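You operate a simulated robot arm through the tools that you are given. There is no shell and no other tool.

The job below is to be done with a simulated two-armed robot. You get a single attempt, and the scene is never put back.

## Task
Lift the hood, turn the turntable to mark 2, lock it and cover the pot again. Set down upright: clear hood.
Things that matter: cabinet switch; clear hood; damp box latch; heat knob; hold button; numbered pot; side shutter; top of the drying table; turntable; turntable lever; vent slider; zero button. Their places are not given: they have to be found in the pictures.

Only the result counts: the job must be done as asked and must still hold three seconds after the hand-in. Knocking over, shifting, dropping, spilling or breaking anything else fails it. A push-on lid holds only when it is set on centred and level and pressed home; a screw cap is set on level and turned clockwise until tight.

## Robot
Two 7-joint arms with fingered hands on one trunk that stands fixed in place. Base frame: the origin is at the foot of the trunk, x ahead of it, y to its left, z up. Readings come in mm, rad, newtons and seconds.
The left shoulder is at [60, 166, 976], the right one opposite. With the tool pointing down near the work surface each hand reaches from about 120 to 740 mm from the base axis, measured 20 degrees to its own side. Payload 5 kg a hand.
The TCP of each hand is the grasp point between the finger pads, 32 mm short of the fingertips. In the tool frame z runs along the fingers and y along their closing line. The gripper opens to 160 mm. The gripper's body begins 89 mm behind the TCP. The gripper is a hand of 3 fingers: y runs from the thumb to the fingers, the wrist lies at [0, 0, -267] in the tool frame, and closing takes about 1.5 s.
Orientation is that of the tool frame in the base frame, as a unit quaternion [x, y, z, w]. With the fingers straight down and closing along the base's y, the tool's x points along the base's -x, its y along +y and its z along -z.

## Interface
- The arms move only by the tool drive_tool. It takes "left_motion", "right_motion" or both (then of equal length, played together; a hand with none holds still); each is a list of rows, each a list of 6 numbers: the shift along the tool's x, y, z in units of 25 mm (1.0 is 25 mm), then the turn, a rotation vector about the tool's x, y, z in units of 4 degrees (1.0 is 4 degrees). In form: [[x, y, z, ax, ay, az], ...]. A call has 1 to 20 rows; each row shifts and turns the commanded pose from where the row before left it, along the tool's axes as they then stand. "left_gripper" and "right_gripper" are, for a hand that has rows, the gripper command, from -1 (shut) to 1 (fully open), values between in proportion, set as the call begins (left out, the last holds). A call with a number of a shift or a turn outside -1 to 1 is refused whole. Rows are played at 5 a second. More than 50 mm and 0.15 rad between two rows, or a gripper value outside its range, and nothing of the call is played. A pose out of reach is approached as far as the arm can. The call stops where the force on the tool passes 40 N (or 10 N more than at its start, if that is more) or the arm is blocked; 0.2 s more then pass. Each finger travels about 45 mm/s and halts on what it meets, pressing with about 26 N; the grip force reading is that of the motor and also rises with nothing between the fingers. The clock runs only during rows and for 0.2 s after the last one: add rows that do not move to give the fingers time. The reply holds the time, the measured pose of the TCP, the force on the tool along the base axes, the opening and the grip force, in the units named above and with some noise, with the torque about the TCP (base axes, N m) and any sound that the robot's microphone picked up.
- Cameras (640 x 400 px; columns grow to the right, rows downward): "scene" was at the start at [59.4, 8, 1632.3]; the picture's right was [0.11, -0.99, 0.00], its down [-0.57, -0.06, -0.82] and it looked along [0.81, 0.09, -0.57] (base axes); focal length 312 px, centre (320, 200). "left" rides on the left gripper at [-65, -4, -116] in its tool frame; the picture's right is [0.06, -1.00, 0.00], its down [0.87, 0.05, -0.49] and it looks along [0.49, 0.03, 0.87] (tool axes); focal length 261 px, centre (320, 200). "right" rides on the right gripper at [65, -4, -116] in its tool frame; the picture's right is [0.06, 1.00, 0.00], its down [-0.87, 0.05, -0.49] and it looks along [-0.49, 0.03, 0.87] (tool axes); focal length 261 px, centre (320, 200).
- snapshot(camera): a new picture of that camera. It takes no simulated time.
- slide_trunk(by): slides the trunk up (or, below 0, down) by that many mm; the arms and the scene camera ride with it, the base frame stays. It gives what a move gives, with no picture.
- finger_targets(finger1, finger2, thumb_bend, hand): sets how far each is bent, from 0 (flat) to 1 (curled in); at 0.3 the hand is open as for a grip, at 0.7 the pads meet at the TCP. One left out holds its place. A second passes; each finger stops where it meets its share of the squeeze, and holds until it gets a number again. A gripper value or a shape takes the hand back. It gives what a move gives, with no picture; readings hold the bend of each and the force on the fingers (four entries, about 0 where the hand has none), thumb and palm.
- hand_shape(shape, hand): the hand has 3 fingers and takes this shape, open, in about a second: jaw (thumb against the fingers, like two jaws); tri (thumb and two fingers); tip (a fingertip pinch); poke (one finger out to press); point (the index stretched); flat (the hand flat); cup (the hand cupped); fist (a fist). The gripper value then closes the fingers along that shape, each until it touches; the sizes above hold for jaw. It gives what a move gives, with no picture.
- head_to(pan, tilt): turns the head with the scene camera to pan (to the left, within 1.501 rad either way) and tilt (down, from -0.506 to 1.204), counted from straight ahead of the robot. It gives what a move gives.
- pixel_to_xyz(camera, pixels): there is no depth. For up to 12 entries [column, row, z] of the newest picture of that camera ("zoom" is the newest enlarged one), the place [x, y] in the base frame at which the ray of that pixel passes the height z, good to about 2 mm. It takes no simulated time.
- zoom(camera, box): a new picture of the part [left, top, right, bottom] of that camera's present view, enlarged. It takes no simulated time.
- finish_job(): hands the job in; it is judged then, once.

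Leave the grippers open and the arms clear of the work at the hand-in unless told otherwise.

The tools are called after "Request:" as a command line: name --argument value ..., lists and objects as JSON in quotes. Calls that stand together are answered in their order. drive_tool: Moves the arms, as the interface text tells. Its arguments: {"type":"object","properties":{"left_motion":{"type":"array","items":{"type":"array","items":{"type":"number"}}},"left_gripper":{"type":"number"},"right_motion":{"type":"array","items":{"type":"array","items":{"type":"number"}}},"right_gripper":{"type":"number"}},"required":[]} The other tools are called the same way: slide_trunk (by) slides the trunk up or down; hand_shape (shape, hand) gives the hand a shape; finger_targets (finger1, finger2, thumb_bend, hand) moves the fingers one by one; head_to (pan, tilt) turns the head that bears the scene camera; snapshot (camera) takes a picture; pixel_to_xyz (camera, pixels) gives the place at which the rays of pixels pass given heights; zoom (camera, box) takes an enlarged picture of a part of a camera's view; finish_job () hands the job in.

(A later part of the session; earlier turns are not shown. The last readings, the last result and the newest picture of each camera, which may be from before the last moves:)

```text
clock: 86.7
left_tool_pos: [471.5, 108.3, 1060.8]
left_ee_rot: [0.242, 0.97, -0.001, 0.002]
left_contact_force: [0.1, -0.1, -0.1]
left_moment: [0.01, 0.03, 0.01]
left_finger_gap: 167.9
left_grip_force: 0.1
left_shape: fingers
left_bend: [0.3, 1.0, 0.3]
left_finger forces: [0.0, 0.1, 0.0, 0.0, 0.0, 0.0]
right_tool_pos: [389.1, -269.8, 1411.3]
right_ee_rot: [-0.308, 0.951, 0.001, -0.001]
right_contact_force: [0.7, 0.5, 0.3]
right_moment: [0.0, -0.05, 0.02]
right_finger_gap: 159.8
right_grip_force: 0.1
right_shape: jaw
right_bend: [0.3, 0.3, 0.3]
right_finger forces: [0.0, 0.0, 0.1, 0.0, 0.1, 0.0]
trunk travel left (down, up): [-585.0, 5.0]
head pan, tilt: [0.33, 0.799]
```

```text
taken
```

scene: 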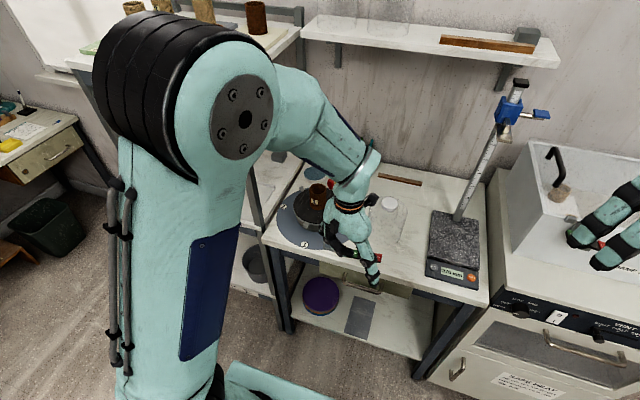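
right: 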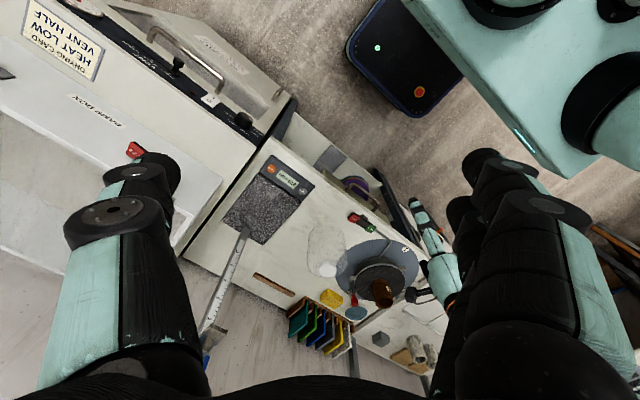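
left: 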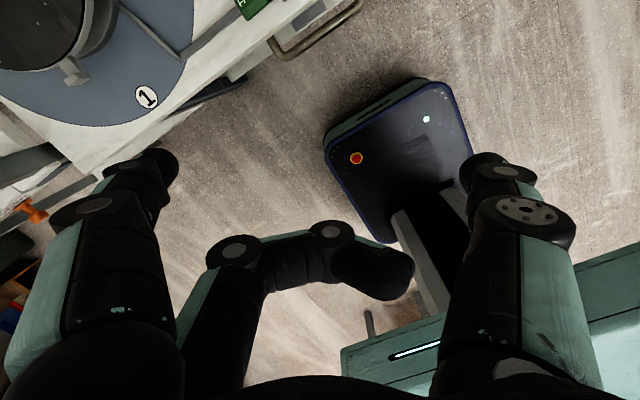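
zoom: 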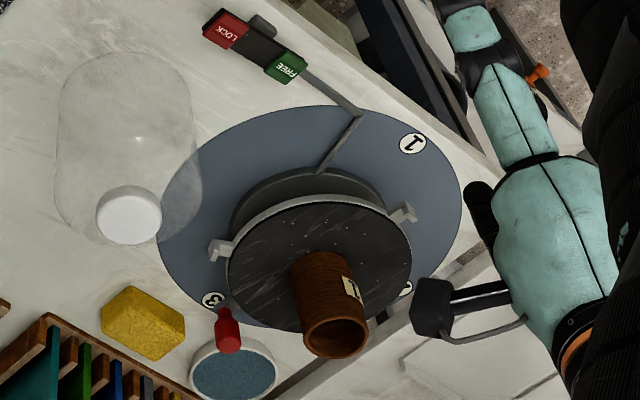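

The lugs are now at about 172°, -63° and 53°, so the wheel has turned only about 6°. I want to see the rod's end at the hub, to check whether the brake really is released.

Request:
zoom --camera "scene" --box '[290, 200, 350, 250]'

Request:
zoom --camera "right" --box '[340, 205, 420, 275]'

Request:
zoom --camera "left" --box '[20, 0, 270, 130]'

```text
8.00 times, centred on (320, 225) of scene
```

zoom: 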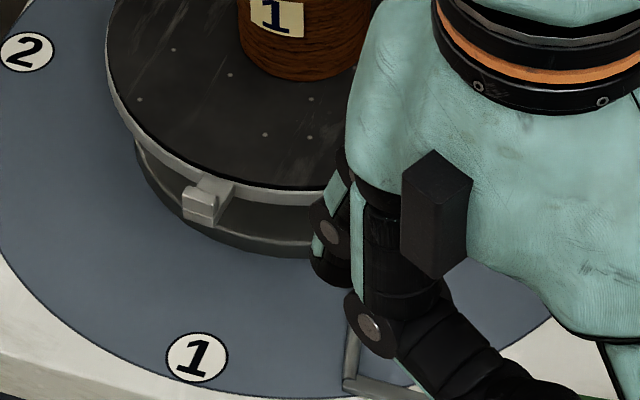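

```text
5.71 times, centred on (380, 240) of right
```

zoom: 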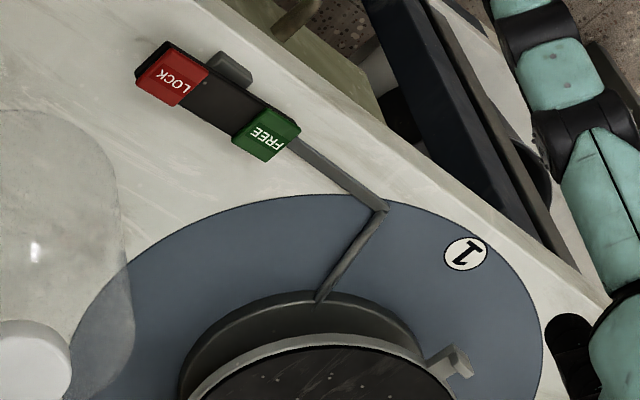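

```text
2.56 times, centred on (145, 65) of left
```

zoom: 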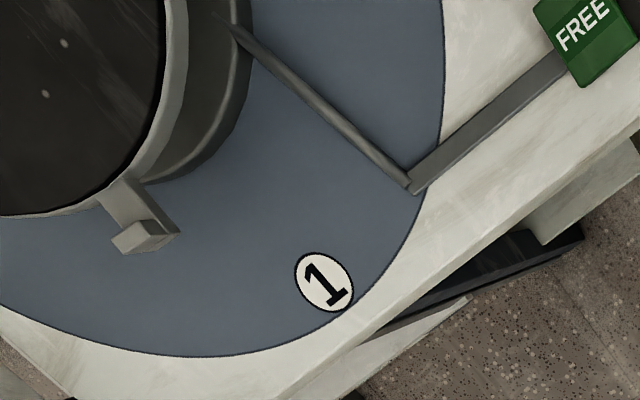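

The lever shows FREE down and LOCK up. The finger bent too easily in its closing direction, so next I'll push with the finger's stiff sideways direction. I'll yaw the hand to 90°, which makes its side face +y, and test with more force. First I rotate in the air.

Request:
drive_tool --left_motion '[[0, 0, 0, 0, 0, 1], [0, 0, 0, 0, 0, 1], [0, 0, 0, 0, 0, 1], [0, 0, 0, 0, 0, 1], [0, 0, 0, 0, 0, 1], [0, 0, 0, 0, 0, 1], [0, 0, 0, 0, 0, 1], [0, 0, 0, 0, 0, 1], [0, 0, 0, 0, 0, 1], [0, 0, 0, 0, 0, 1], [0, 0, 0, 0, 0, 1], [0, 0, 0, 0, 0, 1], [0, 0, 0, 0, 0, 1], [0, 0, 0, 0, 0, 1], [0, 0, 0, 0, 0, 1], [0, 0, 0, 0, 0, 0.5]]'

Request:
snapshot --camera "left"

```text
clock: 90.0
left_tool_pos: [470.2, 110.5, 1059.0]
left_ee_rot: [0.707, 0.707, -0.002, 0.004]
left_contact_force: [-1.0, 0.7, 0.2]
left_moment: [-0.03, -0.04, 0.03]
left_finger_gap: 167.9
left_grip_force: 0.0
left_shape: fingers
left_bend: [0.3, 1.0, 0.3]
left_finger forces: [0.0, 0.0, 0.0, 0.0, 0.0, 0.0]
right_tool_pos: [389.1, -269.3, 1412.0]
right_ee_rot: [-0.308, 0.951, 0.001, 0.0]
right_contact_force: [-0.3, -0.3, -0.4]
right_moment: [-0.02, 0.0, -0.01]
right_finger_gap: 159.8
right_grip_force: 0.1
right_shape: jaw
right_bend: [0.3, 0.3, 0.3]
right_finger forces: [0.0, 0.0, 0.1, 0.0, 0.0, 0.0]
trunk travel left (down, up): [-585.0, 5.0]
head pan, tilt: [0.33, 0.799]
```

```text
taken
```

left: 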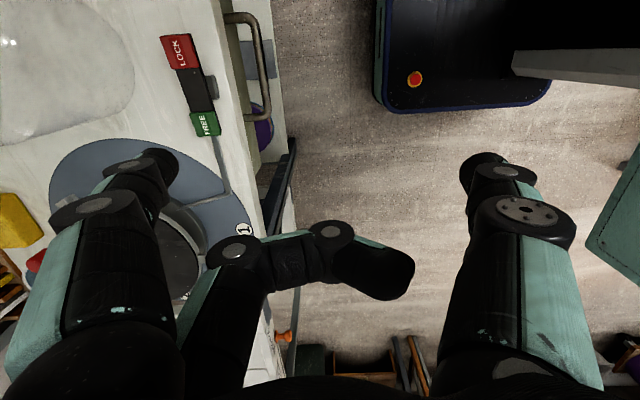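

Yaw is 90° now. I'll move the index above the start point (631,254).

Request:
drive_tool --left_motion '[[0.7875, 0.355, 0.4, 0, 0, 0], [0.7875, 0.355, 0.4, 0, 0, 0], [0.7875, 0.355, 0.4, 0, 0, 0], [0.7875, 0.355, 0.4, 0, 0, 0], [0.7875, 0.355, 0.4, 0, 0, 0], [0.7875, 0.355, 0.4, 0, 0, 0], [0.7875, 0.355, 0.4, 0, 0, 0], [0.7875, 0.355, 0.4, 0, 0, 0]]'

Request:
snapshot --camera "left"

Request:
zoom --camera "left" --box '[60, 60, 320, 250]'

Request:
zoom --camera "scene" --box '[250, 130, 400, 270]'

```text
clock: 91.8
left_tool_pos: [542.2, 270.1, 980.4]
left_ee_rot: [0.707, 0.707, 0.0, 0.003]
left_contact_force: [0.1, -0.1, -0.2]
left_moment: [0.02, -0.04, 0.0]
left_finger_gap: 168.0
left_grip_force: 0.0
left_shape: fingers
left_bend: [0.3, 1.0, 0.3]
left_finger forces: [0.0, 0.1, 0.0, 0.0, 0.0, 0.0]
right_tool_pos: [389.2, -268.3, 1411.1]
right_ee_rot: [-0.308, 0.951, 0.0, 0.001]
right_contact_force: [0.0, 0.6, -0.3]
right_moment: [-0.01, 0.01, 0.0]
right_finger_gap: 160.2
right_grip_force: 0.1
right_shape: jaw
right_bend: [0.3, 0.3, 0.3]
right_finger forces: [0.0, 0.0, 0.0, 0.0, 0.1, 0.0]
trunk travel left (down, up): [-585.0, 5.0]
head pan, tilt: [0.33, 0.799]
```

```text
taken
```

left: 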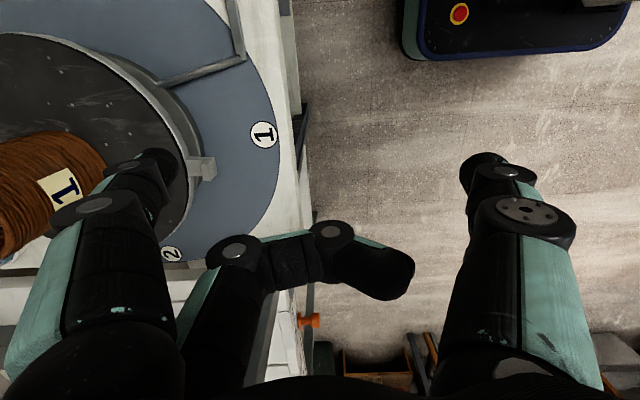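

```text
2.11 times, centred on (190, 155) of left
```

zoom: 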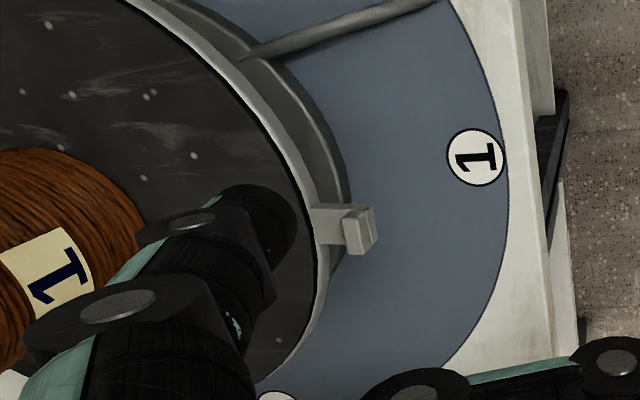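

```text
2.86 times, centred on (325, 200) of scene
```

zoom: 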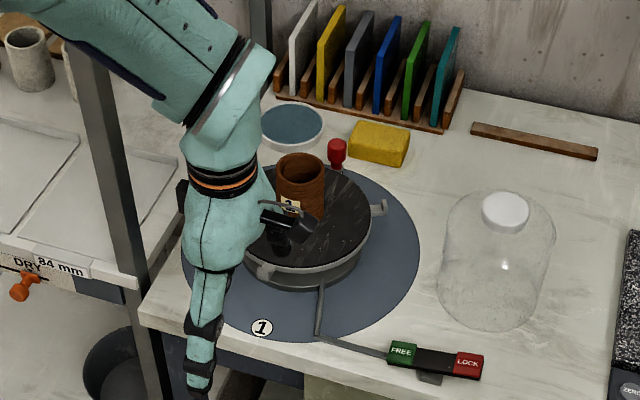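

Request:
pixel_to_xyz --camera "left" --pixels '[[203, 168, 905], [190, 167, 905], [190, 157, 905], [203, 158, 910], [160, 165, 950], [177, 165, 950], [165, 150, 950], [165, 178, 950], [263, 134, 860]]'

```text
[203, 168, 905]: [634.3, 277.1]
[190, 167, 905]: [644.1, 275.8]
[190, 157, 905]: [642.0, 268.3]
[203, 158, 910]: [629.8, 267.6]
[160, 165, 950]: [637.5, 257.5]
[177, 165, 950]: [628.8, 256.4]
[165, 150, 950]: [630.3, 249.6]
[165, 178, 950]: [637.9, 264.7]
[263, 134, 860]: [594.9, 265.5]
```

The index is at about (634,257) and the lug's near face is at y≈268. I'll shift 6 mm away and 3 mm outward, then lower it.

Request:
drive_tool --left_motion '[[-0.24, -0.12, 0, 0, 0, 0], [0, 0, 0.4, 0, 0, 0], [0, 0, 0.4, 0, 0, 0], [0, 0, 0.4, 0, 0, 0], [0, 0, 0.4, 0, 0, 0], [0, 0, 0.4, 0, 0, 0], [0, 0, 0.4, 0, 0, 0]]'

Request:
zoom --camera "left" --box '[60, 60, 320, 250]'

```text
clock: 93.5
left_tool_pos: [539.2, 259.2, 919.2]
left_ee_rot: [0.707, 0.707, 0.0, 0.003]
left_contact_force: [-0.4, -1.3, -0.1]
left_moment: [0.03, -0.03, -0.01]
left_finger_gap: 167.9
left_grip_force: 0.0
left_shape: fingers
left_bend: [0.3, 1.0, 0.3]
left_finger forces: [0.0, 0.0, 0.0, 0.0, 0.0, 0.0]
right_tool_pos: [389.8, -269.7, 1410.2]
right_ee_rot: [-0.309, 0.951, 0.001, -0.001]
right_contact_force: [-0.3, 0.9, -0.3]
right_moment: [0.0, 0.04, 0.04]
right_finger_gap: 160.0
right_grip_force: 0.1
right_shape: jaw
right_bend: [0.3, 0.3, 0.3]
right_finger forces: [0.1, 0.0, 0.0, 0.0, 0.0, 0.0]
trunk travel left (down, up): [-585.0, 5.0]
head pan, tilt: [0.33, 0.799]
```

```text
2.11 times, centred on (190, 155) of left
```

zoom: 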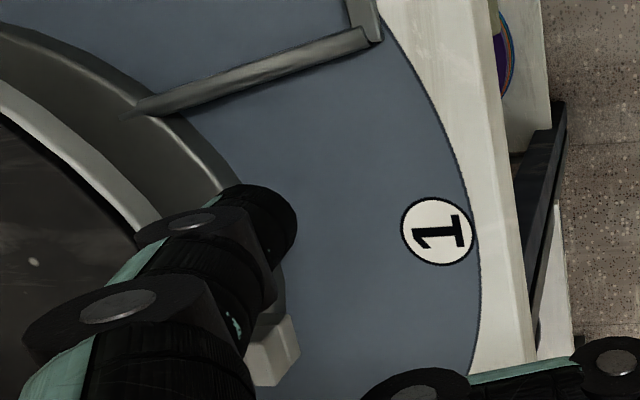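

The index is beside the lug. I'll push sideways in +y along the arc, four small steps, watching the force.

Request:
drive_tool --left_motion '[[0.28, -0.044, 0, 0, 0, 0], [0.272, -0.024, 0, 0, 0, 0], [0.276, -0.004, 0, 0, 0, 0], [0.276, 0.016, 0, 0, 0, 0]]'

Request:
snapshot --camera "left"

Request:
zoom --camera "left" --box '[60, 60, 320, 250]'

```text
clock: 94.5
left_tool_pos: [536.1, 276.5, 918.5]
left_ee_rot: [0.716, 0.698, -0.003, 0.007]
left_contact_force: [-1.5, -30.0, 5.5]
left_moment: [-0.01, -0.33, -2.62]
left_finger_gap: 168.5
left_grip_force: 15.8
left_shape: fingers
left_bend: [0.3, 1.0, 0.3]
left_finger forces: [30.9, 0.0, 0.0, 0.1, 0.1, 0.0]
right_tool_pos: [391.1, -266.8, 1410.0]
right_ee_rot: [-0.313, 0.95, 0.0, 0.0]
right_contact_force: [0.0, 0.9, -0.7]
right_moment: [-0.05, 0.02, 0.02]
right_finger_gap: 159.8
right_grip_force: 0.0
right_shape: jaw
right_bend: [0.3, 0.3, 0.3]
right_finger forces: [0.0, 0.0, 0.0, 0.0, 0.0, 0.0]
trunk travel left (down, up): [-585.0, 5.0]
head pan, tilt: [0.33, 0.799]
stopped in row 4 (left hand): the force on the tool passed its limit at 45 N (the readings are from after the stop); the commanded pose is now the measured one
```

```text
taken
```

left: 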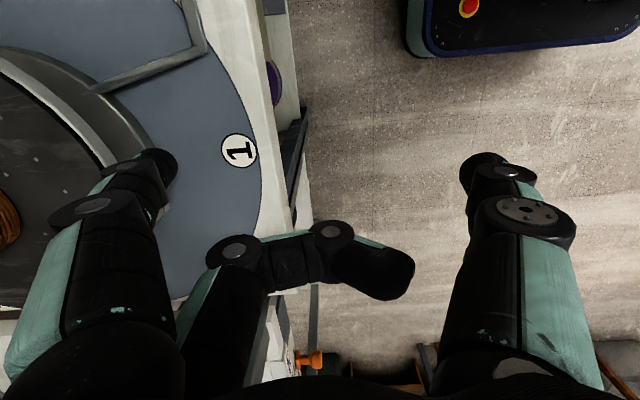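

```text
2.11 times, centred on (190, 155) of left
```

zoom: 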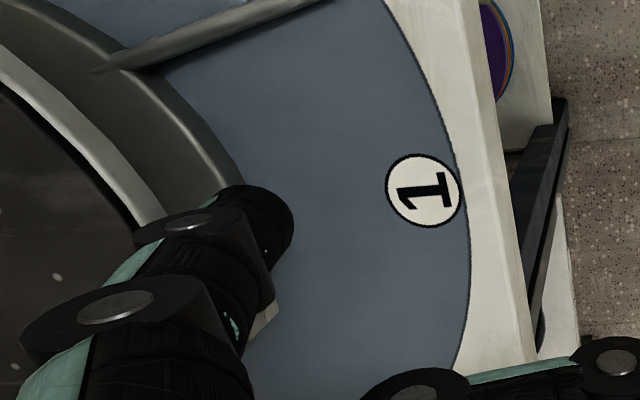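

The push reached 45 N and the wheel did not turn, so something is blocking it after the first 6°. I'll back off and look closely at the red-knobbed part at the back and the wheel's surroundings.

Request:
drive_tool --left_motion '[[-0.6, 0, 0, 0, 0, 0], [0, 0, -0.8, 0, 0, 0], [0, 0, -0.8, 0, 0, 0], [0, 0, -0.8, 0, 0, 0], [0, -0.8, -0.8, 0, 0, 0], [0, -0.8, -0.8, 0, 0, 0], [0, -0.8, -0.8, 0, 0, 0], [0, -0.8, -0.8, 0, 0, 0]]'

Request:
zoom --camera "scene" --box '[290, 160, 360, 215]'

Request:
zoom --camera "right" --box '[325, 255, 400, 325]'

Request:
zoom --camera "scene" --box '[270, 165, 400, 265]'

```text
clock: 96.2
left_tool_pos: [453.0, 269.4, 1058.2]
left_ee_rot: [0.712, 0.702, -0.003, 0.006]
left_contact_force: [-0.3, -1.1, 0.2]
left_moment: [-0.01, -0.01, 0.01]
left_finger_gap: 168.7
left_grip_force: 0.0
left_shape: fingers
left_bend: [0.3, 1.0, 0.3]
left_finger forces: [0.0, 0.1, 0.1, 0.1, 0.0, 0.0]
right_tool_pos: [390.0, -267.6, 1412.0]
right_ee_rot: [-0.311, 0.95, -0.001, -0.001]
right_contact_force: [-0.1, -0.5, 0.4]
right_moment: [-0.02, 0.0, -0.03]
right_finger_gap: 160.1
right_grip_force: 0.0
right_shape: jaw
right_bend: [0.3, 0.3, 0.3]
right_finger forces: [0.1, 0.0, 0.0, 0.0, 0.0, 0.1]
trunk travel left (down, up): [-585.0, 5.0]
head pan, tilt: [0.33, 0.799]
```

```text
7.27 times, centred on (325, 188) of scene
```

zoom: 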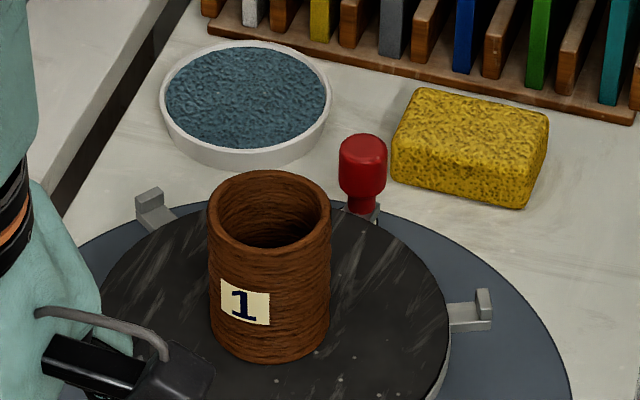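

```text
5.71 times, centred on (362, 290) of right
```

zoom: 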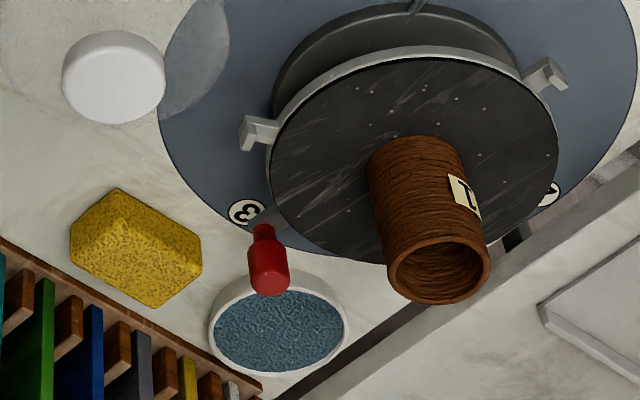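

```text
4.00 times, centred on (335, 215) of scene
```

zoom: 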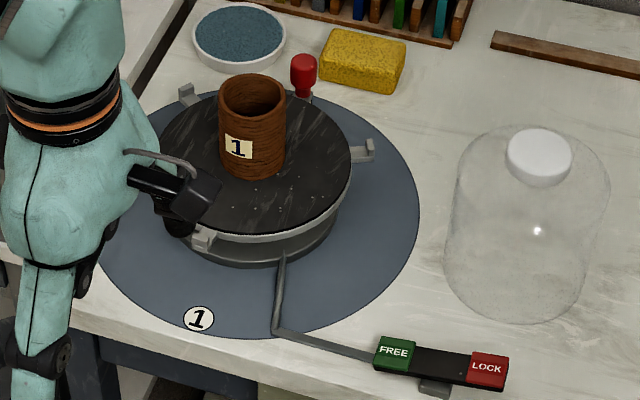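

Now it's clear: the red knob sits on a fourth arm of the wheel, next to mark 3. It is the wheel's pointer and handle, so the table stood at mark 3 and I was pushing against its end stop. To reach mark 2 (+y side), the wheel must turn the other way, counter-clockwise by about 95°. I'll move the index to the +y side of the front lug, above the point (639,306).

Request:
drive_tool --left_motion '[[0.34, 0.64, 0.52, 0, 0, 0], [0.34, 0.64, 0.52, 0, 0, 0], [0.34, 0.64, 0.52, 0, 0, 0], [0.34, 0.64, 0.52, 0, 0, 0], [0.34, 0.64, 0.52, 0, 0, 0], [0.34, 0.64, 0.52, 0, 0, 0]]'

Request:
snapshot --camera "left"

Request:
zoom --camera "left" --box '[60, 60, 320, 250]'

Request:
zoom --camera "scene" --box '[250, 130, 400, 270]'

```text
clock: 97.7
left_tool_pos: [554.1, 319.6, 981.0]
left_ee_rot: [0.712, 0.702, -0.002, 0.006]
left_contact_force: [0.0, 0.6, 0.5]
left_moment: [-0.01, 0.01, -0.04]
left_finger_gap: 168.5
left_grip_force: 0.0
left_shape: fingers
left_bend: [0.3, 1.0, 0.3]
left_finger forces: [0.1, 0.0, 0.0, 0.0, 0.1, 0.1]
right_tool_pos: [390.9, -266.5, 1409.2]
right_ee_rot: [-0.309, 0.951, 0.001, -0.001]
right_contact_force: [-0.1, -0.4, -0.6]
right_moment: [-0.01, 0.04, 0.01]
right_finger_gap: 160.2
right_grip_force: 0.0
right_shape: jaw
right_bend: [0.3, 0.3, 0.3]
right_finger forces: [0.0, 0.0, 0.0, 0.0, 0.0, 0.0]
trunk travel left (down, up): [-585.0, 5.0]
head pan, tilt: [0.33, 0.799]
```

```text
taken
```

left: 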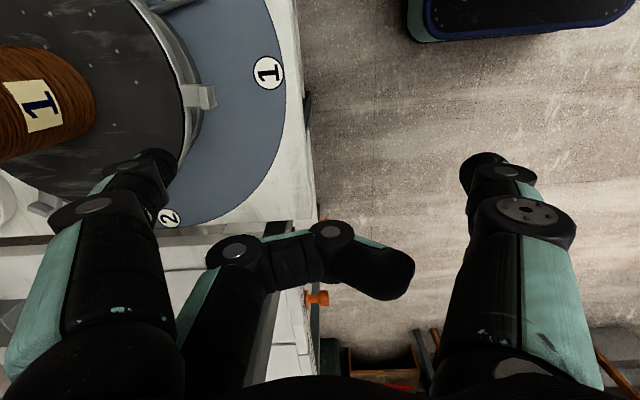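

```text
2.11 times, centred on (190, 155) of left
```

zoom: 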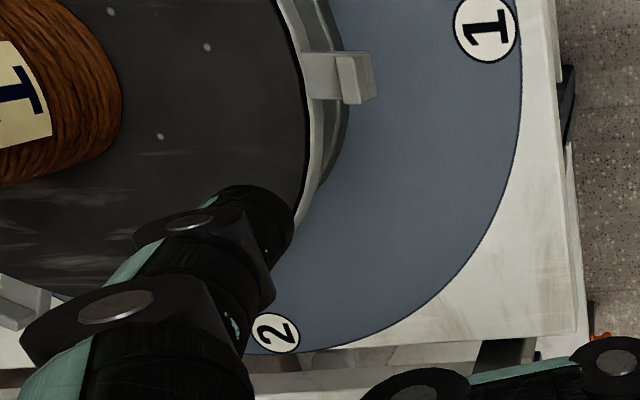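

```text
2.86 times, centred on (325, 200) of scene
```

zoom: 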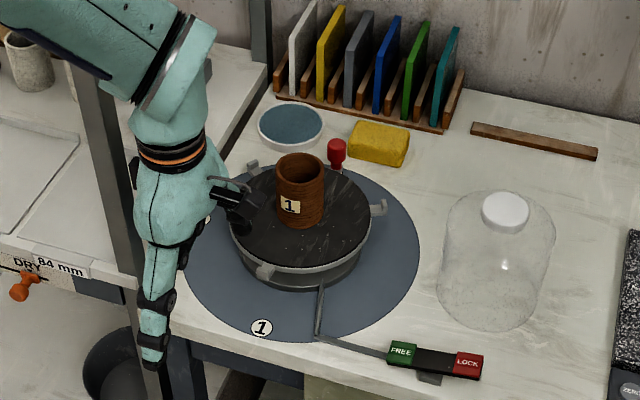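

Request:
pixel_to_xyz --camera "left" --pixels '[[203, 97, 905], [203, 108, 905], [160, 165, 950], [177, 165, 950], [165, 150, 950], [165, 178, 950], [268, 73, 860], [170, 218, 860]]'

```text
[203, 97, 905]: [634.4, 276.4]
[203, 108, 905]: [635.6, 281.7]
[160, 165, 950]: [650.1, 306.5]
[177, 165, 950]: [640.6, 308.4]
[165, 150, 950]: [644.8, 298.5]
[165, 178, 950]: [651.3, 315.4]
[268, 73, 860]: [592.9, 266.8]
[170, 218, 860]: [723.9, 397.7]
```

The index is at about (646,307) and the lug's +y face at about y=284. I'll shift 6 mm outward and lower the tip to z≈896.

Request:
drive_tool --left_motion '[[0, -0.26, 0, 0, 0, 0], [0, 0, 0.424, 0, 0, 0], [0, 0, 0.424, 0, 0, 0], [0, 0, 0.424, 0, 0, 0], [0, 0, 0.424, 0, 0, 0], [0, 0, 0.424, 0, 0, 0]]'

Request:
zoom --camera "left" --box '[60, 60, 320, 250]'

```text
clock: 99.0
left_tool_pos: [545.5, 319.6, 927.8]
left_ee_rot: [0.712, 0.702, -0.002, 0.007]
left_contact_force: [-0.1, -0.8, 0.5]
left_moment: [-0.04, -0.01, -0.03]
left_finger_gap: 168.7
left_grip_force: 0.1
left_shape: fingers
left_bend: [0.3, 1.0, 0.3]
left_finger forces: [0.0, 0.0, 0.0, 0.0, 0.0, 0.1]
right_tool_pos: [389.8, -267.3, 1411.1]
right_ee_rot: [-0.31, 0.951, 0.001, -0.001]
right_contact_force: [0.0, -0.4, -0.2]
right_moment: [-0.03, 0.01, -0.01]
right_finger_gap: 159.9
right_grip_force: 0.1
right_shape: jaw
right_bend: [0.3, 0.3, 0.3]
right_finger forces: [0.1, 0.0, 0.0, 0.0, 0.0, 0.1]
trunk travel left (down, up): [-585.0, 5.0]
head pan, tilt: [0.33, 0.799]
```

```text
2.11 times, centred on (190, 155) of left
```

zoom: 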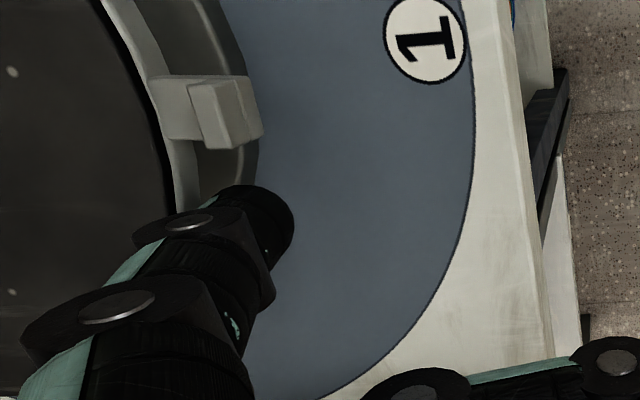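

The index is lowered on the +y side of the lug with no contact. I'll push toward -y along the arc, five steps first.

Request:
drive_tool --left_motion '[[-0.288, -0.08, 0, 0, 0, 0], [-0.336, -0.084, 0, 0, 0, 0], [-0.336, -0.076, 0, 0, 0, 0], [-0.34, -0.044, 0, 0, 0, 0], [-0.344, -0.016, 0, 0, 0, 0]]'

Request:
zoom --camera "left" --box '[60, 60, 320, 250]'

Request:
zoom --camera "scene" --box '[250, 130, 400, 270]'

```text
clock: 100.2
left_tool_pos: [538.2, 278.2, 926.8]
left_ee_rot: [0.712, 0.702, -0.002, 0.006]
left_contact_force: [0.1, -0.4, 0.2]
left_moment: [0.03, -0.02, -0.01]
left_finger_gap: 168.8
left_grip_force: 0.0
left_shape: fingers
left_bend: [0.3, 1.0, 0.3]
left_finger forces: [0.0, 0.0, 0.0, 0.0, 0.0, 0.0]
right_tool_pos: [390.1, -267.6, 1410.8]
right_ee_rot: [-0.31, 0.951, 0.001, 0.0]
right_contact_force: [-0.2, -1.2, 0.1]
right_moment: [-0.01, -0.05, 0.03]
right_finger_gap: 160.0
right_grip_force: 0.0
right_shape: jaw
right_bend: [0.3, 0.3, 0.3]
right_finger forces: [0.0, 0.0, 0.0, 0.0, 0.0, 0.1]
trunk travel left (down, up): [-585.0, 5.0]
head pan, tilt: [0.33, 0.799]
```

```text
2.11 times, centred on (190, 155) of left
```

zoom: 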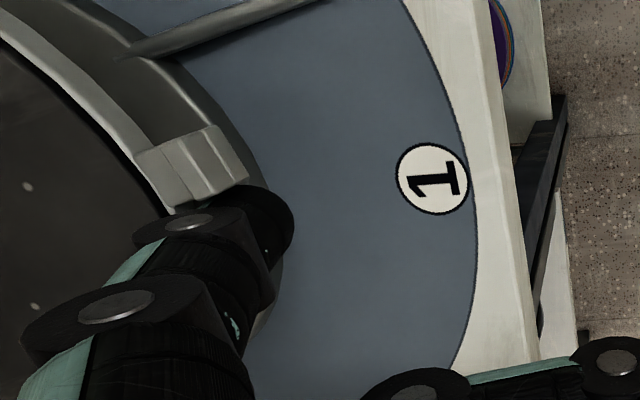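

```text
2.86 times, centred on (325, 200) of scene
```

zoom: 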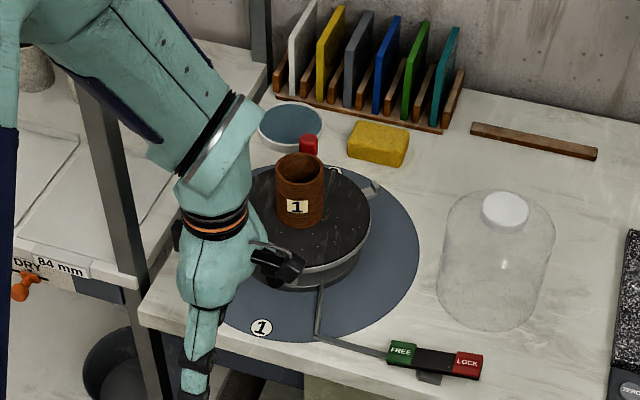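

The wheel turns freely this way with almost no force, and the red pointer is moving toward mark 2. I'll continue along the arc.

Request:
drive_tool --left_motion '[[-0.344, 0.016, 0, 0, 0, 0], [-0.34, 0.044, 0, 0, 0, 0], [-0.336, 0.076, 0, 0, 0, 0], [-0.328, 0.1, 0, 0, 0, 0], [-0.316, 0.132, 0, 0, 0, 0], [-0.304, 0.16, 0, 0, 0, 0]]'

Request:
zoom --camera "left" --box '[60, 60, 320, 250]'

Request:
zoom --camera "scene" --box '[250, 130, 400, 270]'

```text
clock: 101.7
left_tool_pos: [550.6, 227.9, 930.3]
left_ee_rot: [0.712, 0.702, -0.002, 0.006]
left_contact_force: [-0.3, 1.0, -0.1]
left_moment: [-0.01, -0.01, 0.0]
left_finger_gap: 168.3
left_grip_force: 0.0
left_shape: fingers
left_bend: [0.3, 1.0, 0.3]
left_finger forces: [0.0, 0.1, 0.0, 0.0, 0.0, 0.0]
right_tool_pos: [390.4, -267.2, 1410.1]
right_ee_rot: [-0.311, 0.95, 0.0, 0.0]
right_contact_force: [-0.4, 0.1, -0.3]
right_moment: [0.01, 0.05, 0.02]
right_finger_gap: 160.4
right_grip_force: 0.1
right_shape: jaw
right_bend: [0.3, 0.3, 0.3]
right_finger forces: [0.1, 0.1, 0.0, 0.0, 0.1, 0.0]
trunk travel left (down, up): [-585.0, 5.0]
head pan, tilt: [0.33, 0.799]
```

```text
2.11 times, centred on (190, 155) of left
```

zoom: 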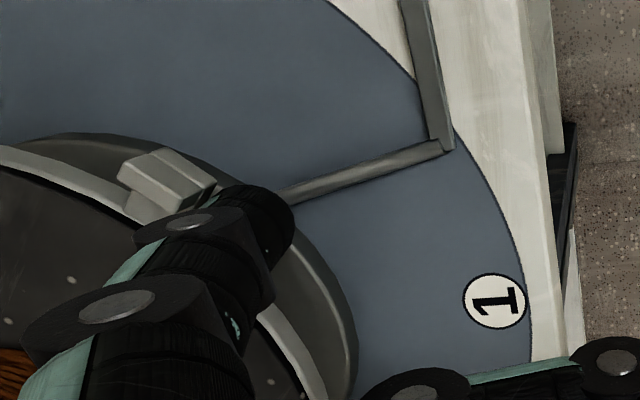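

```text
2.86 times, centred on (325, 200) of scene
```

zoom: 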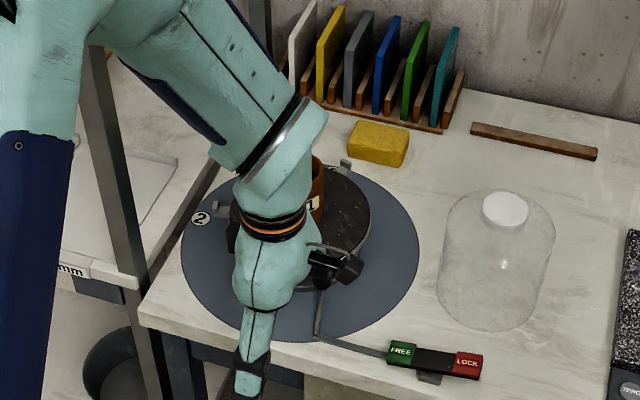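

Request:
drive_tool --left_motion '[[-0.292, 0.184, 0, 0, 0, 0], [-0.272, 0.208, 0, 0, 0, 0], [-0.256, 0.236, 0, 0, 0, 0], [-0.232, 0.252, 0, 0, 0, 0], [-0.208, 0.272, 0, 0, 0, 0], [-0.184, 0.292, 0, 0, 0, 0]]'

Request:
zoom --camera "left" --box '[40, 60, 320, 260]'

Request:
zoom --camera "scene" --box '[250, 130, 400, 270]'

Request:
zoom --camera "right" --box '[320, 210, 440, 320]'

```text
clock: 103.0
left_tool_pos: [587.1, 191.0, 928.0]
left_ee_rot: [0.712, 0.702, -0.003, 0.007]
left_contact_force: [0.4, -0.1, -0.6]
left_moment: [-0.01, 0.0, 0.03]
left_finger_gap: 168.3
left_grip_force: 0.1
left_shape: fingers
left_bend: [0.3, 1.0, 0.3]
left_finger forces: [0.0, 0.1, 0.1, 0.0, 0.1, 0.1]
right_tool_pos: [391.5, -266.9, 1410.9]
right_ee_rot: [-0.311, 0.95, 0.0, 0.0]
right_contact_force: [-0.3, -0.1, -0.1]
right_moment: [0.03, 0.0, -0.01]
right_finger_gap: 160.0
right_grip_force: 0.1
right_shape: jaw
right_bend: [0.3, 0.3, 0.3]
right_finger forces: [0.1, 0.0, 0.0, 0.0, 0.0, 0.0]
trunk travel left (down, up): [-585.0, 5.0]
head pan, tilt: [0.33, 0.799]
```

```text
2.00 times, centred on (180, 160) of left
```

zoom: 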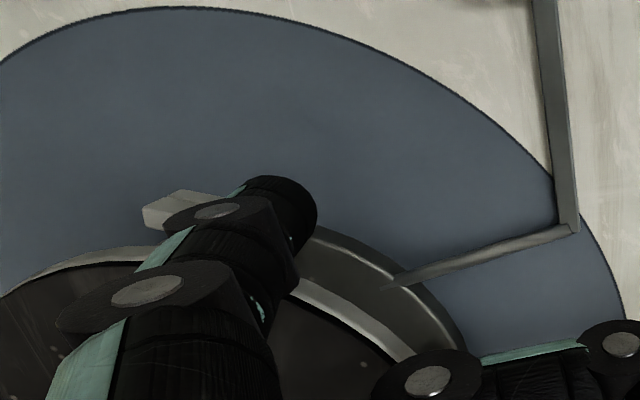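

```text
2.86 times, centred on (325, 200) of scene
```

zoom: 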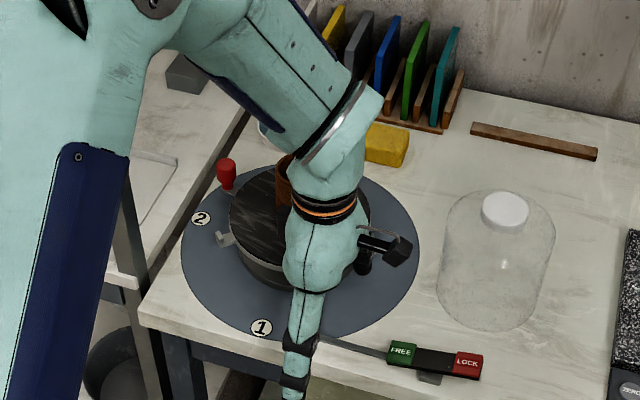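

```text
3.64 times, centred on (380, 265) of right
```

zoom: 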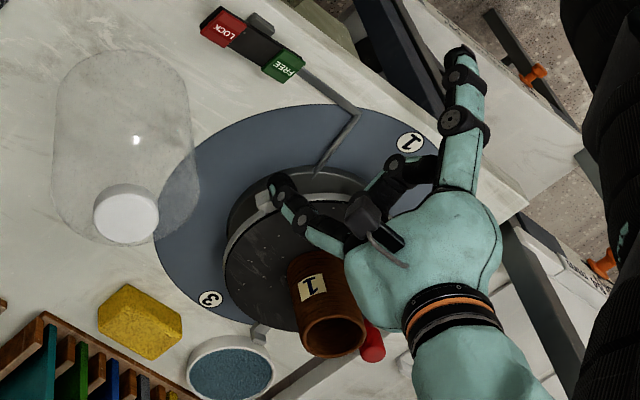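

The red pointer is approaching mark 2. I'll continue two more steps and then measure.

Request:
drive_tool --left_motion '[[-0.16, 0.304, 0, 0, 0, 0], [-0.132, 0.316, 0, 0, 0, 0]]'

Request:
snapshot --camera "scene"

Request:
zoom --camera "scene" --box '[270, 165, 360, 245]'

Request:
zoom --camera "right" --box '[320, 210, 440, 320]'

```text
clock: 103.7
left_tool_pos: [602.0, 184.3, 929.4]
left_ee_rot: [0.712, 0.702, -0.003, 0.006]
left_contact_force: [-0.3, -0.5, 0.7]
left_moment: [0.03, 0.02, 0.0]
left_finger_gap: 167.8
left_grip_force: 0.0
left_shape: fingers
left_bend: [0.3, 1.0, 0.3]
left_finger forces: [0.0, 0.1, 0.1, 0.0, 0.0, 0.1]
right_tool_pos: [390.6, -266.0, 1411.3]
right_ee_rot: [-0.311, 0.95, 0.0, 0.0]
right_contact_force: [-0.3, 0.5, -0.6]
right_moment: [0.02, -0.01, -0.01]
right_finger_gap: 159.7
right_grip_force: 0.1
right_shape: jaw
right_bend: [0.3, 0.3, 0.3]
right_finger forces: [0.1, 0.0, 0.1, 0.0, 0.1, 0.0]
trunk travel left (down, up): [-585.0, 5.0]
head pan, tilt: [0.33, 0.799]
```

```text
taken
```

scene: 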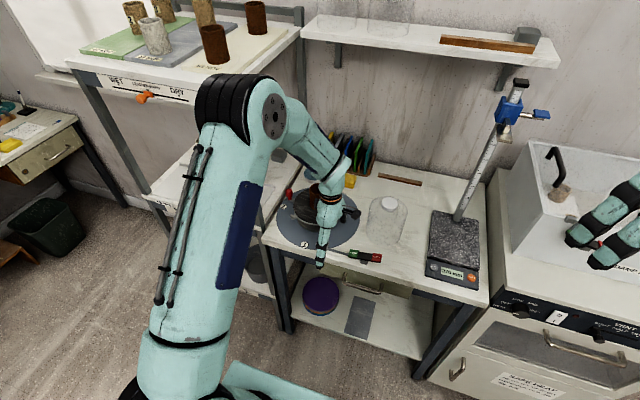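

```text
5.00 times, centred on (315, 205) of scene
```

zoom: 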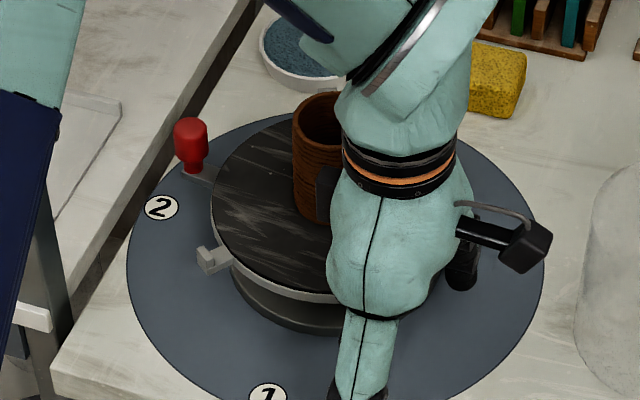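

```text
3.64 times, centred on (380, 265) of right
```

zoom: 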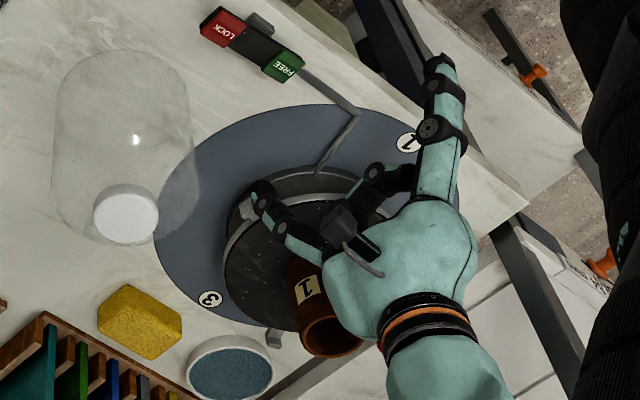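

Request:
pixel_to_xyz --camera "scene" --pixels '[[290, 200, 895], [290, 200, 905], [283, 206.4, 860], [296, 200.5, 905], [293, 216.5, 905], [289, 193.5, 925]]'

```text
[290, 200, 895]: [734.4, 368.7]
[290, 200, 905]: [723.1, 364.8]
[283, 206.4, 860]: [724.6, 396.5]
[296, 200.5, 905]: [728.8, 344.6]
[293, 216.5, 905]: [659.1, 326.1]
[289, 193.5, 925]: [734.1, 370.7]
```

Request:
pixel_to_xyz --camera "scene" --pixels '[[330.8, 189.2, 903], [330.8, 189.2, 895], [347.7, 202, 905], [301.5, 188.5, 905], [305, 225, 905], [289.5, 200, 900]]'

Request:
zoom --camera "scene" --box '[275, 180, 325, 225]'

```text
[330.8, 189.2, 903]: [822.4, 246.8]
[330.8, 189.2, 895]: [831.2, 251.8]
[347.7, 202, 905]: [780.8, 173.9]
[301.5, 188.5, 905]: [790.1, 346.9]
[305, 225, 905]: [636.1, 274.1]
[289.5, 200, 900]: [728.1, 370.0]
```

```text
8.89 times, centred on (300, 202) of scene
```

zoom: 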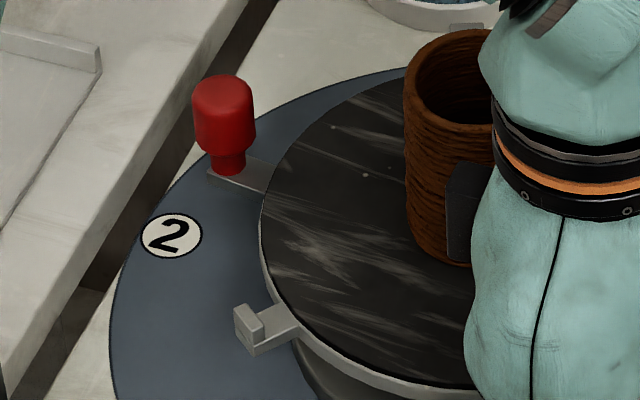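

The red pointer is close to mark 2. I need an unobstructed look, so I'll back the index off the lug along the arc, raise it and withdraw the left hand.

Request:
drive_tool --left_motion '[[0.108, -0.3, 0, 0, 0, 0], [0, 0, -0.8, 0, 0, 0], [0, 0, -0.8, 0, 0, 0], [0, 0, -0.8, 0, 0, 0], [0, -0.8, -0.8, 0, 0, 0], [-0.4, -0.8, -0.8, 0, 0, 0], [-0.6, -0.8, -0.8, 0, 0, 0], [-0.8, -0.8, -0.4, 0, 0, 0], [-0.8, -0.8, 0, 0, 0, 0], [-0.8, -0.8, 0, 0, 0, 0]]'

Request:
snapshot --camera "scene"

Request:
snapshot --camera "right"

Request:
zoom --camera "scene" --box '[270, 165, 360, 245]'

Request:
zoom --camera "right" --box '[320, 220, 440, 320]'

```text
clock: 105.8
left_tool_pos: [471.9, 101.6, 1058.5]
left_ee_rot: [0.712, 0.702, -0.002, 0.005]
left_contact_force: [-0.1, 0.2, 0.4]
left_moment: [0.03, -0.02, 0.02]
left_finger_gap: 168.0
left_grip_force: 0.1
left_shape: fingers
left_bend: [0.3, 1.0, 0.3]
left_finger forces: [0.0, 0.0, 0.0, 0.1, 0.1, 0.0]
right_tool_pos: [389.1, -268.6, 1411.0]
right_ee_rot: [-0.311, 0.95, 0.001, -0.001]
right_contact_force: [0.3, 0.0, 0.4]
right_moment: [0.01, -0.03, 0.02]
right_finger_gap: 159.8
right_grip_force: 0.0
right_shape: jaw
right_bend: [0.3, 0.3, 0.3]
right_finger forces: [0.1, 0.0, 0.1, 0.0, 0.0, 0.0]
trunk travel left (down, up): [-585.0, 5.0]
head pan, tilt: [0.33, 0.799]
```

```text
taken
```

scene: 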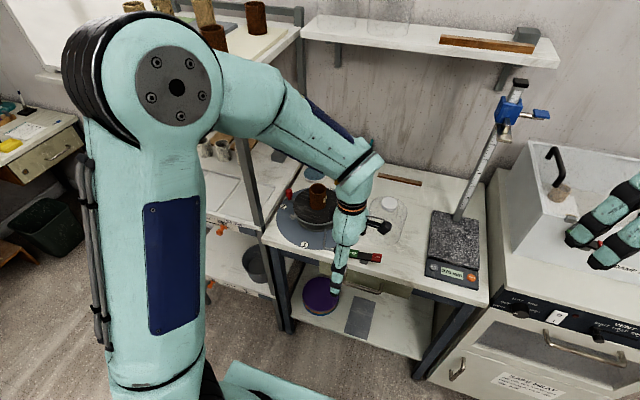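

```text
taken
```

right: 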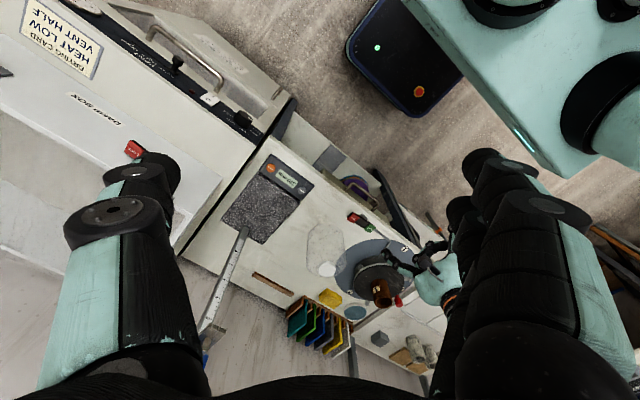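

```text
5.00 times, centred on (315, 205) of scene
```

zoom: 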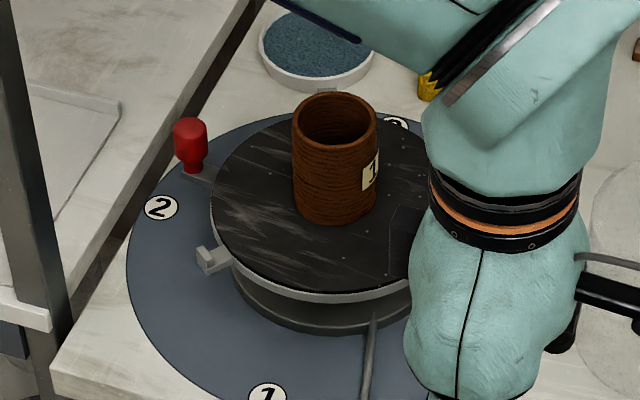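

```text
4.00 times, centred on (380, 270) of right
```

zoom: 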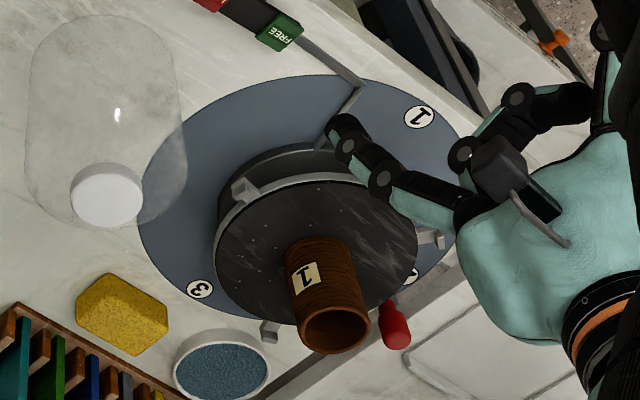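

Request:
pixel_to_xyz --camera "right" --pixels '[[360, 267.5, 905], [409.25, 280, 905], [367.25, 303, 905], [396.75, 295.75, 905], [396.75, 295.75, 890], [399, 303.75, 920], [399, 303.75, 935], [402.5, 288.75, 860]]'

Request:
pixel_to_xyz --camera "scene" --pixels '[[293, 216.4, 905], [290, 200, 905], [290, 200, 890], [289, 193, 920], [289, 193, 935], [283, 206.4, 860]]'

```text
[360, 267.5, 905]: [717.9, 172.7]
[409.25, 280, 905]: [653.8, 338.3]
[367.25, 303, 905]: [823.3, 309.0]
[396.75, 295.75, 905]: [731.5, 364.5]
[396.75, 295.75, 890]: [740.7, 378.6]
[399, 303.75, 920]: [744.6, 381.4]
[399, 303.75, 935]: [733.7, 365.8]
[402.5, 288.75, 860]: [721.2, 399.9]
```

```text
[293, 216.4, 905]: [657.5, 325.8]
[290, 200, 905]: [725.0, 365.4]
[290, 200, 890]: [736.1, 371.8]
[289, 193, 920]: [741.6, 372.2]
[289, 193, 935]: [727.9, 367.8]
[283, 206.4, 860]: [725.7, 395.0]
```

The pointer is at about 88–89° against mark 2 at about 91°. I'll zoom in tighter on the red pointer's arm and mark 2 for a better measurement.

Request:
zoom --camera "scene" --box '[272, 185, 312, 215]'

Request:
zoom --camera "right" --box '[380, 265, 420, 310]'

Request:
snapshot --camera "left"

```text
13.33 times, centred on (292, 200) of scene
```

zoom: 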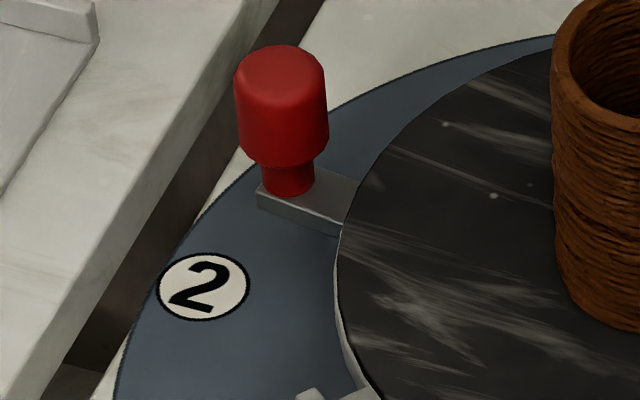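

```text
8.89 times, centred on (400, 288) of right
```

zoom: 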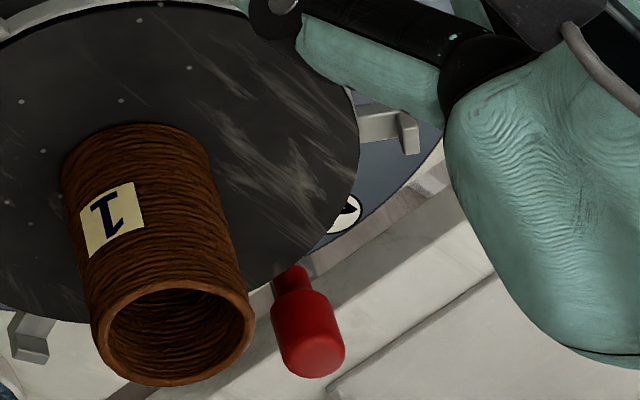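

```text
taken
```

left: 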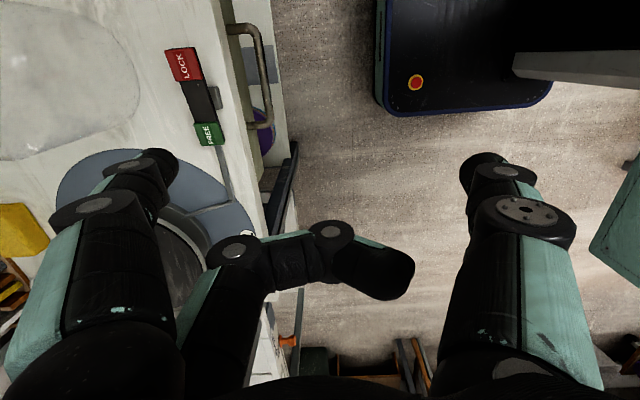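

Request:
pixel_to_xyz --camera "zoom" --pixels '[[10, 10, 900]]'

Request:
pixel_to_xyz --camera "scene" --pixels '[[289.6, 199.1, 903], [289.6, 199.1, 898], [287.95, 198.3, 903], [294.4, 200.1, 903], [283.2, 206.5, 860], [304.4, 243.6, 860], [331.5, 190.2, 860], [289.25, 195.5, 915], [289.25, 195.5, 925]]'

```text
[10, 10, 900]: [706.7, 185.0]
```

```text
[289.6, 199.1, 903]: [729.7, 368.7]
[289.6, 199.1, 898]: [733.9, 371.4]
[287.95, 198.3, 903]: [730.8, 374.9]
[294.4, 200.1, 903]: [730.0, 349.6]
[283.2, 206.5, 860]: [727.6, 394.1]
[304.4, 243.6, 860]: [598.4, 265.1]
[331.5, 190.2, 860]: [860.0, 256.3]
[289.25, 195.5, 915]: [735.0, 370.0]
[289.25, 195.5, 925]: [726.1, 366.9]
```

The scene view puts the pointer's arm at about 88–89°, so about 2° short of mark 2 (about 90.7°). I'll nudge it: bring the index back down behind the front lug at about (683,174), and then creep.

Request:
drive_tool --left_motion '[[0.432, 0.6, 0.365, 0, 0, 0], [0.432, 0.6, 0.365, 0, 0, 0], [0.432, 0.6, 0.365, 0, 0, 0], [0.432, 0.6, 0.365, 0, 0, 0], [0.432, 0.6, 0.365, 0, 0, 0], [0.432, 0.6, 0.365, 0, 0, 0], [0.432, 0.6, 0.365, 0, 0, 0], [0.432, 0.6, 0.365, 0, 0, 0], [0, 0, 0, 0, 0, 0]]'

Request:
snapshot --camera "left"

Request:
zoom --camera "scene" --box '[272, 185, 312, 215]'

```text
clock: 107.8
left_tool_pos: [593.8, 187.7, 985.9]
left_ee_rot: [0.712, 0.702, -0.002, 0.006]
left_contact_force: [-0.3, -0.3, -0.4]
left_moment: [-0.01, -0.04, 0.01]
left_finger_gap: 168.0
left_grip_force: 0.1
left_shape: fingers
left_bend: [0.3, 1.0, 0.3]
left_finger forces: [0.0, 0.0, 0.0, 0.0, 0.1, 0.1]
right_tool_pos: [388.5, -267.5, 1411.3]
right_ee_rot: [-0.311, 0.95, 0.001, 0.0]
right_contact_force: [-0.4, 0.5, 0.2]
right_moment: [0.0, -0.03, -0.03]
right_finger_gap: 159.8
right_grip_force: 0.1
right_shape: jaw
right_bend: [0.3, 0.3, 0.3]
right_finger forces: [0.0, 0.0, 0.0, 0.0, 0.0, 0.1]
trunk travel left (down, up): [-585.0, 5.0]
head pan, tilt: [0.33, 0.799]
```

```text
taken
```

left: 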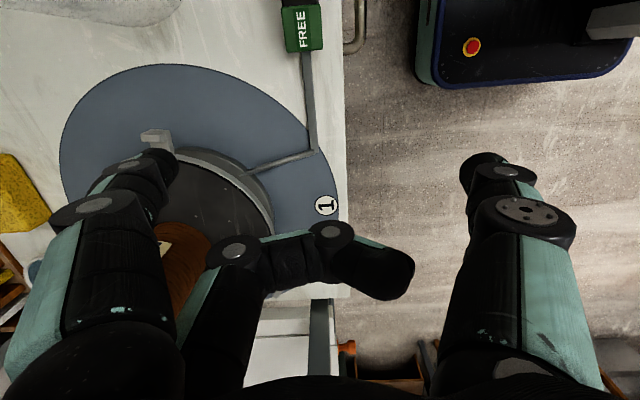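

```text
13.33 times, centred on (292, 200) of scene
```

zoom: 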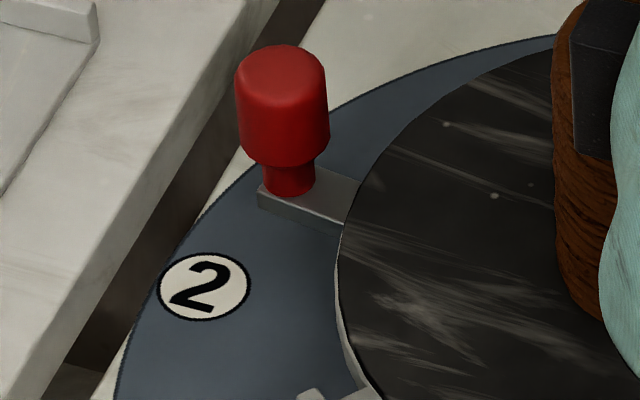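

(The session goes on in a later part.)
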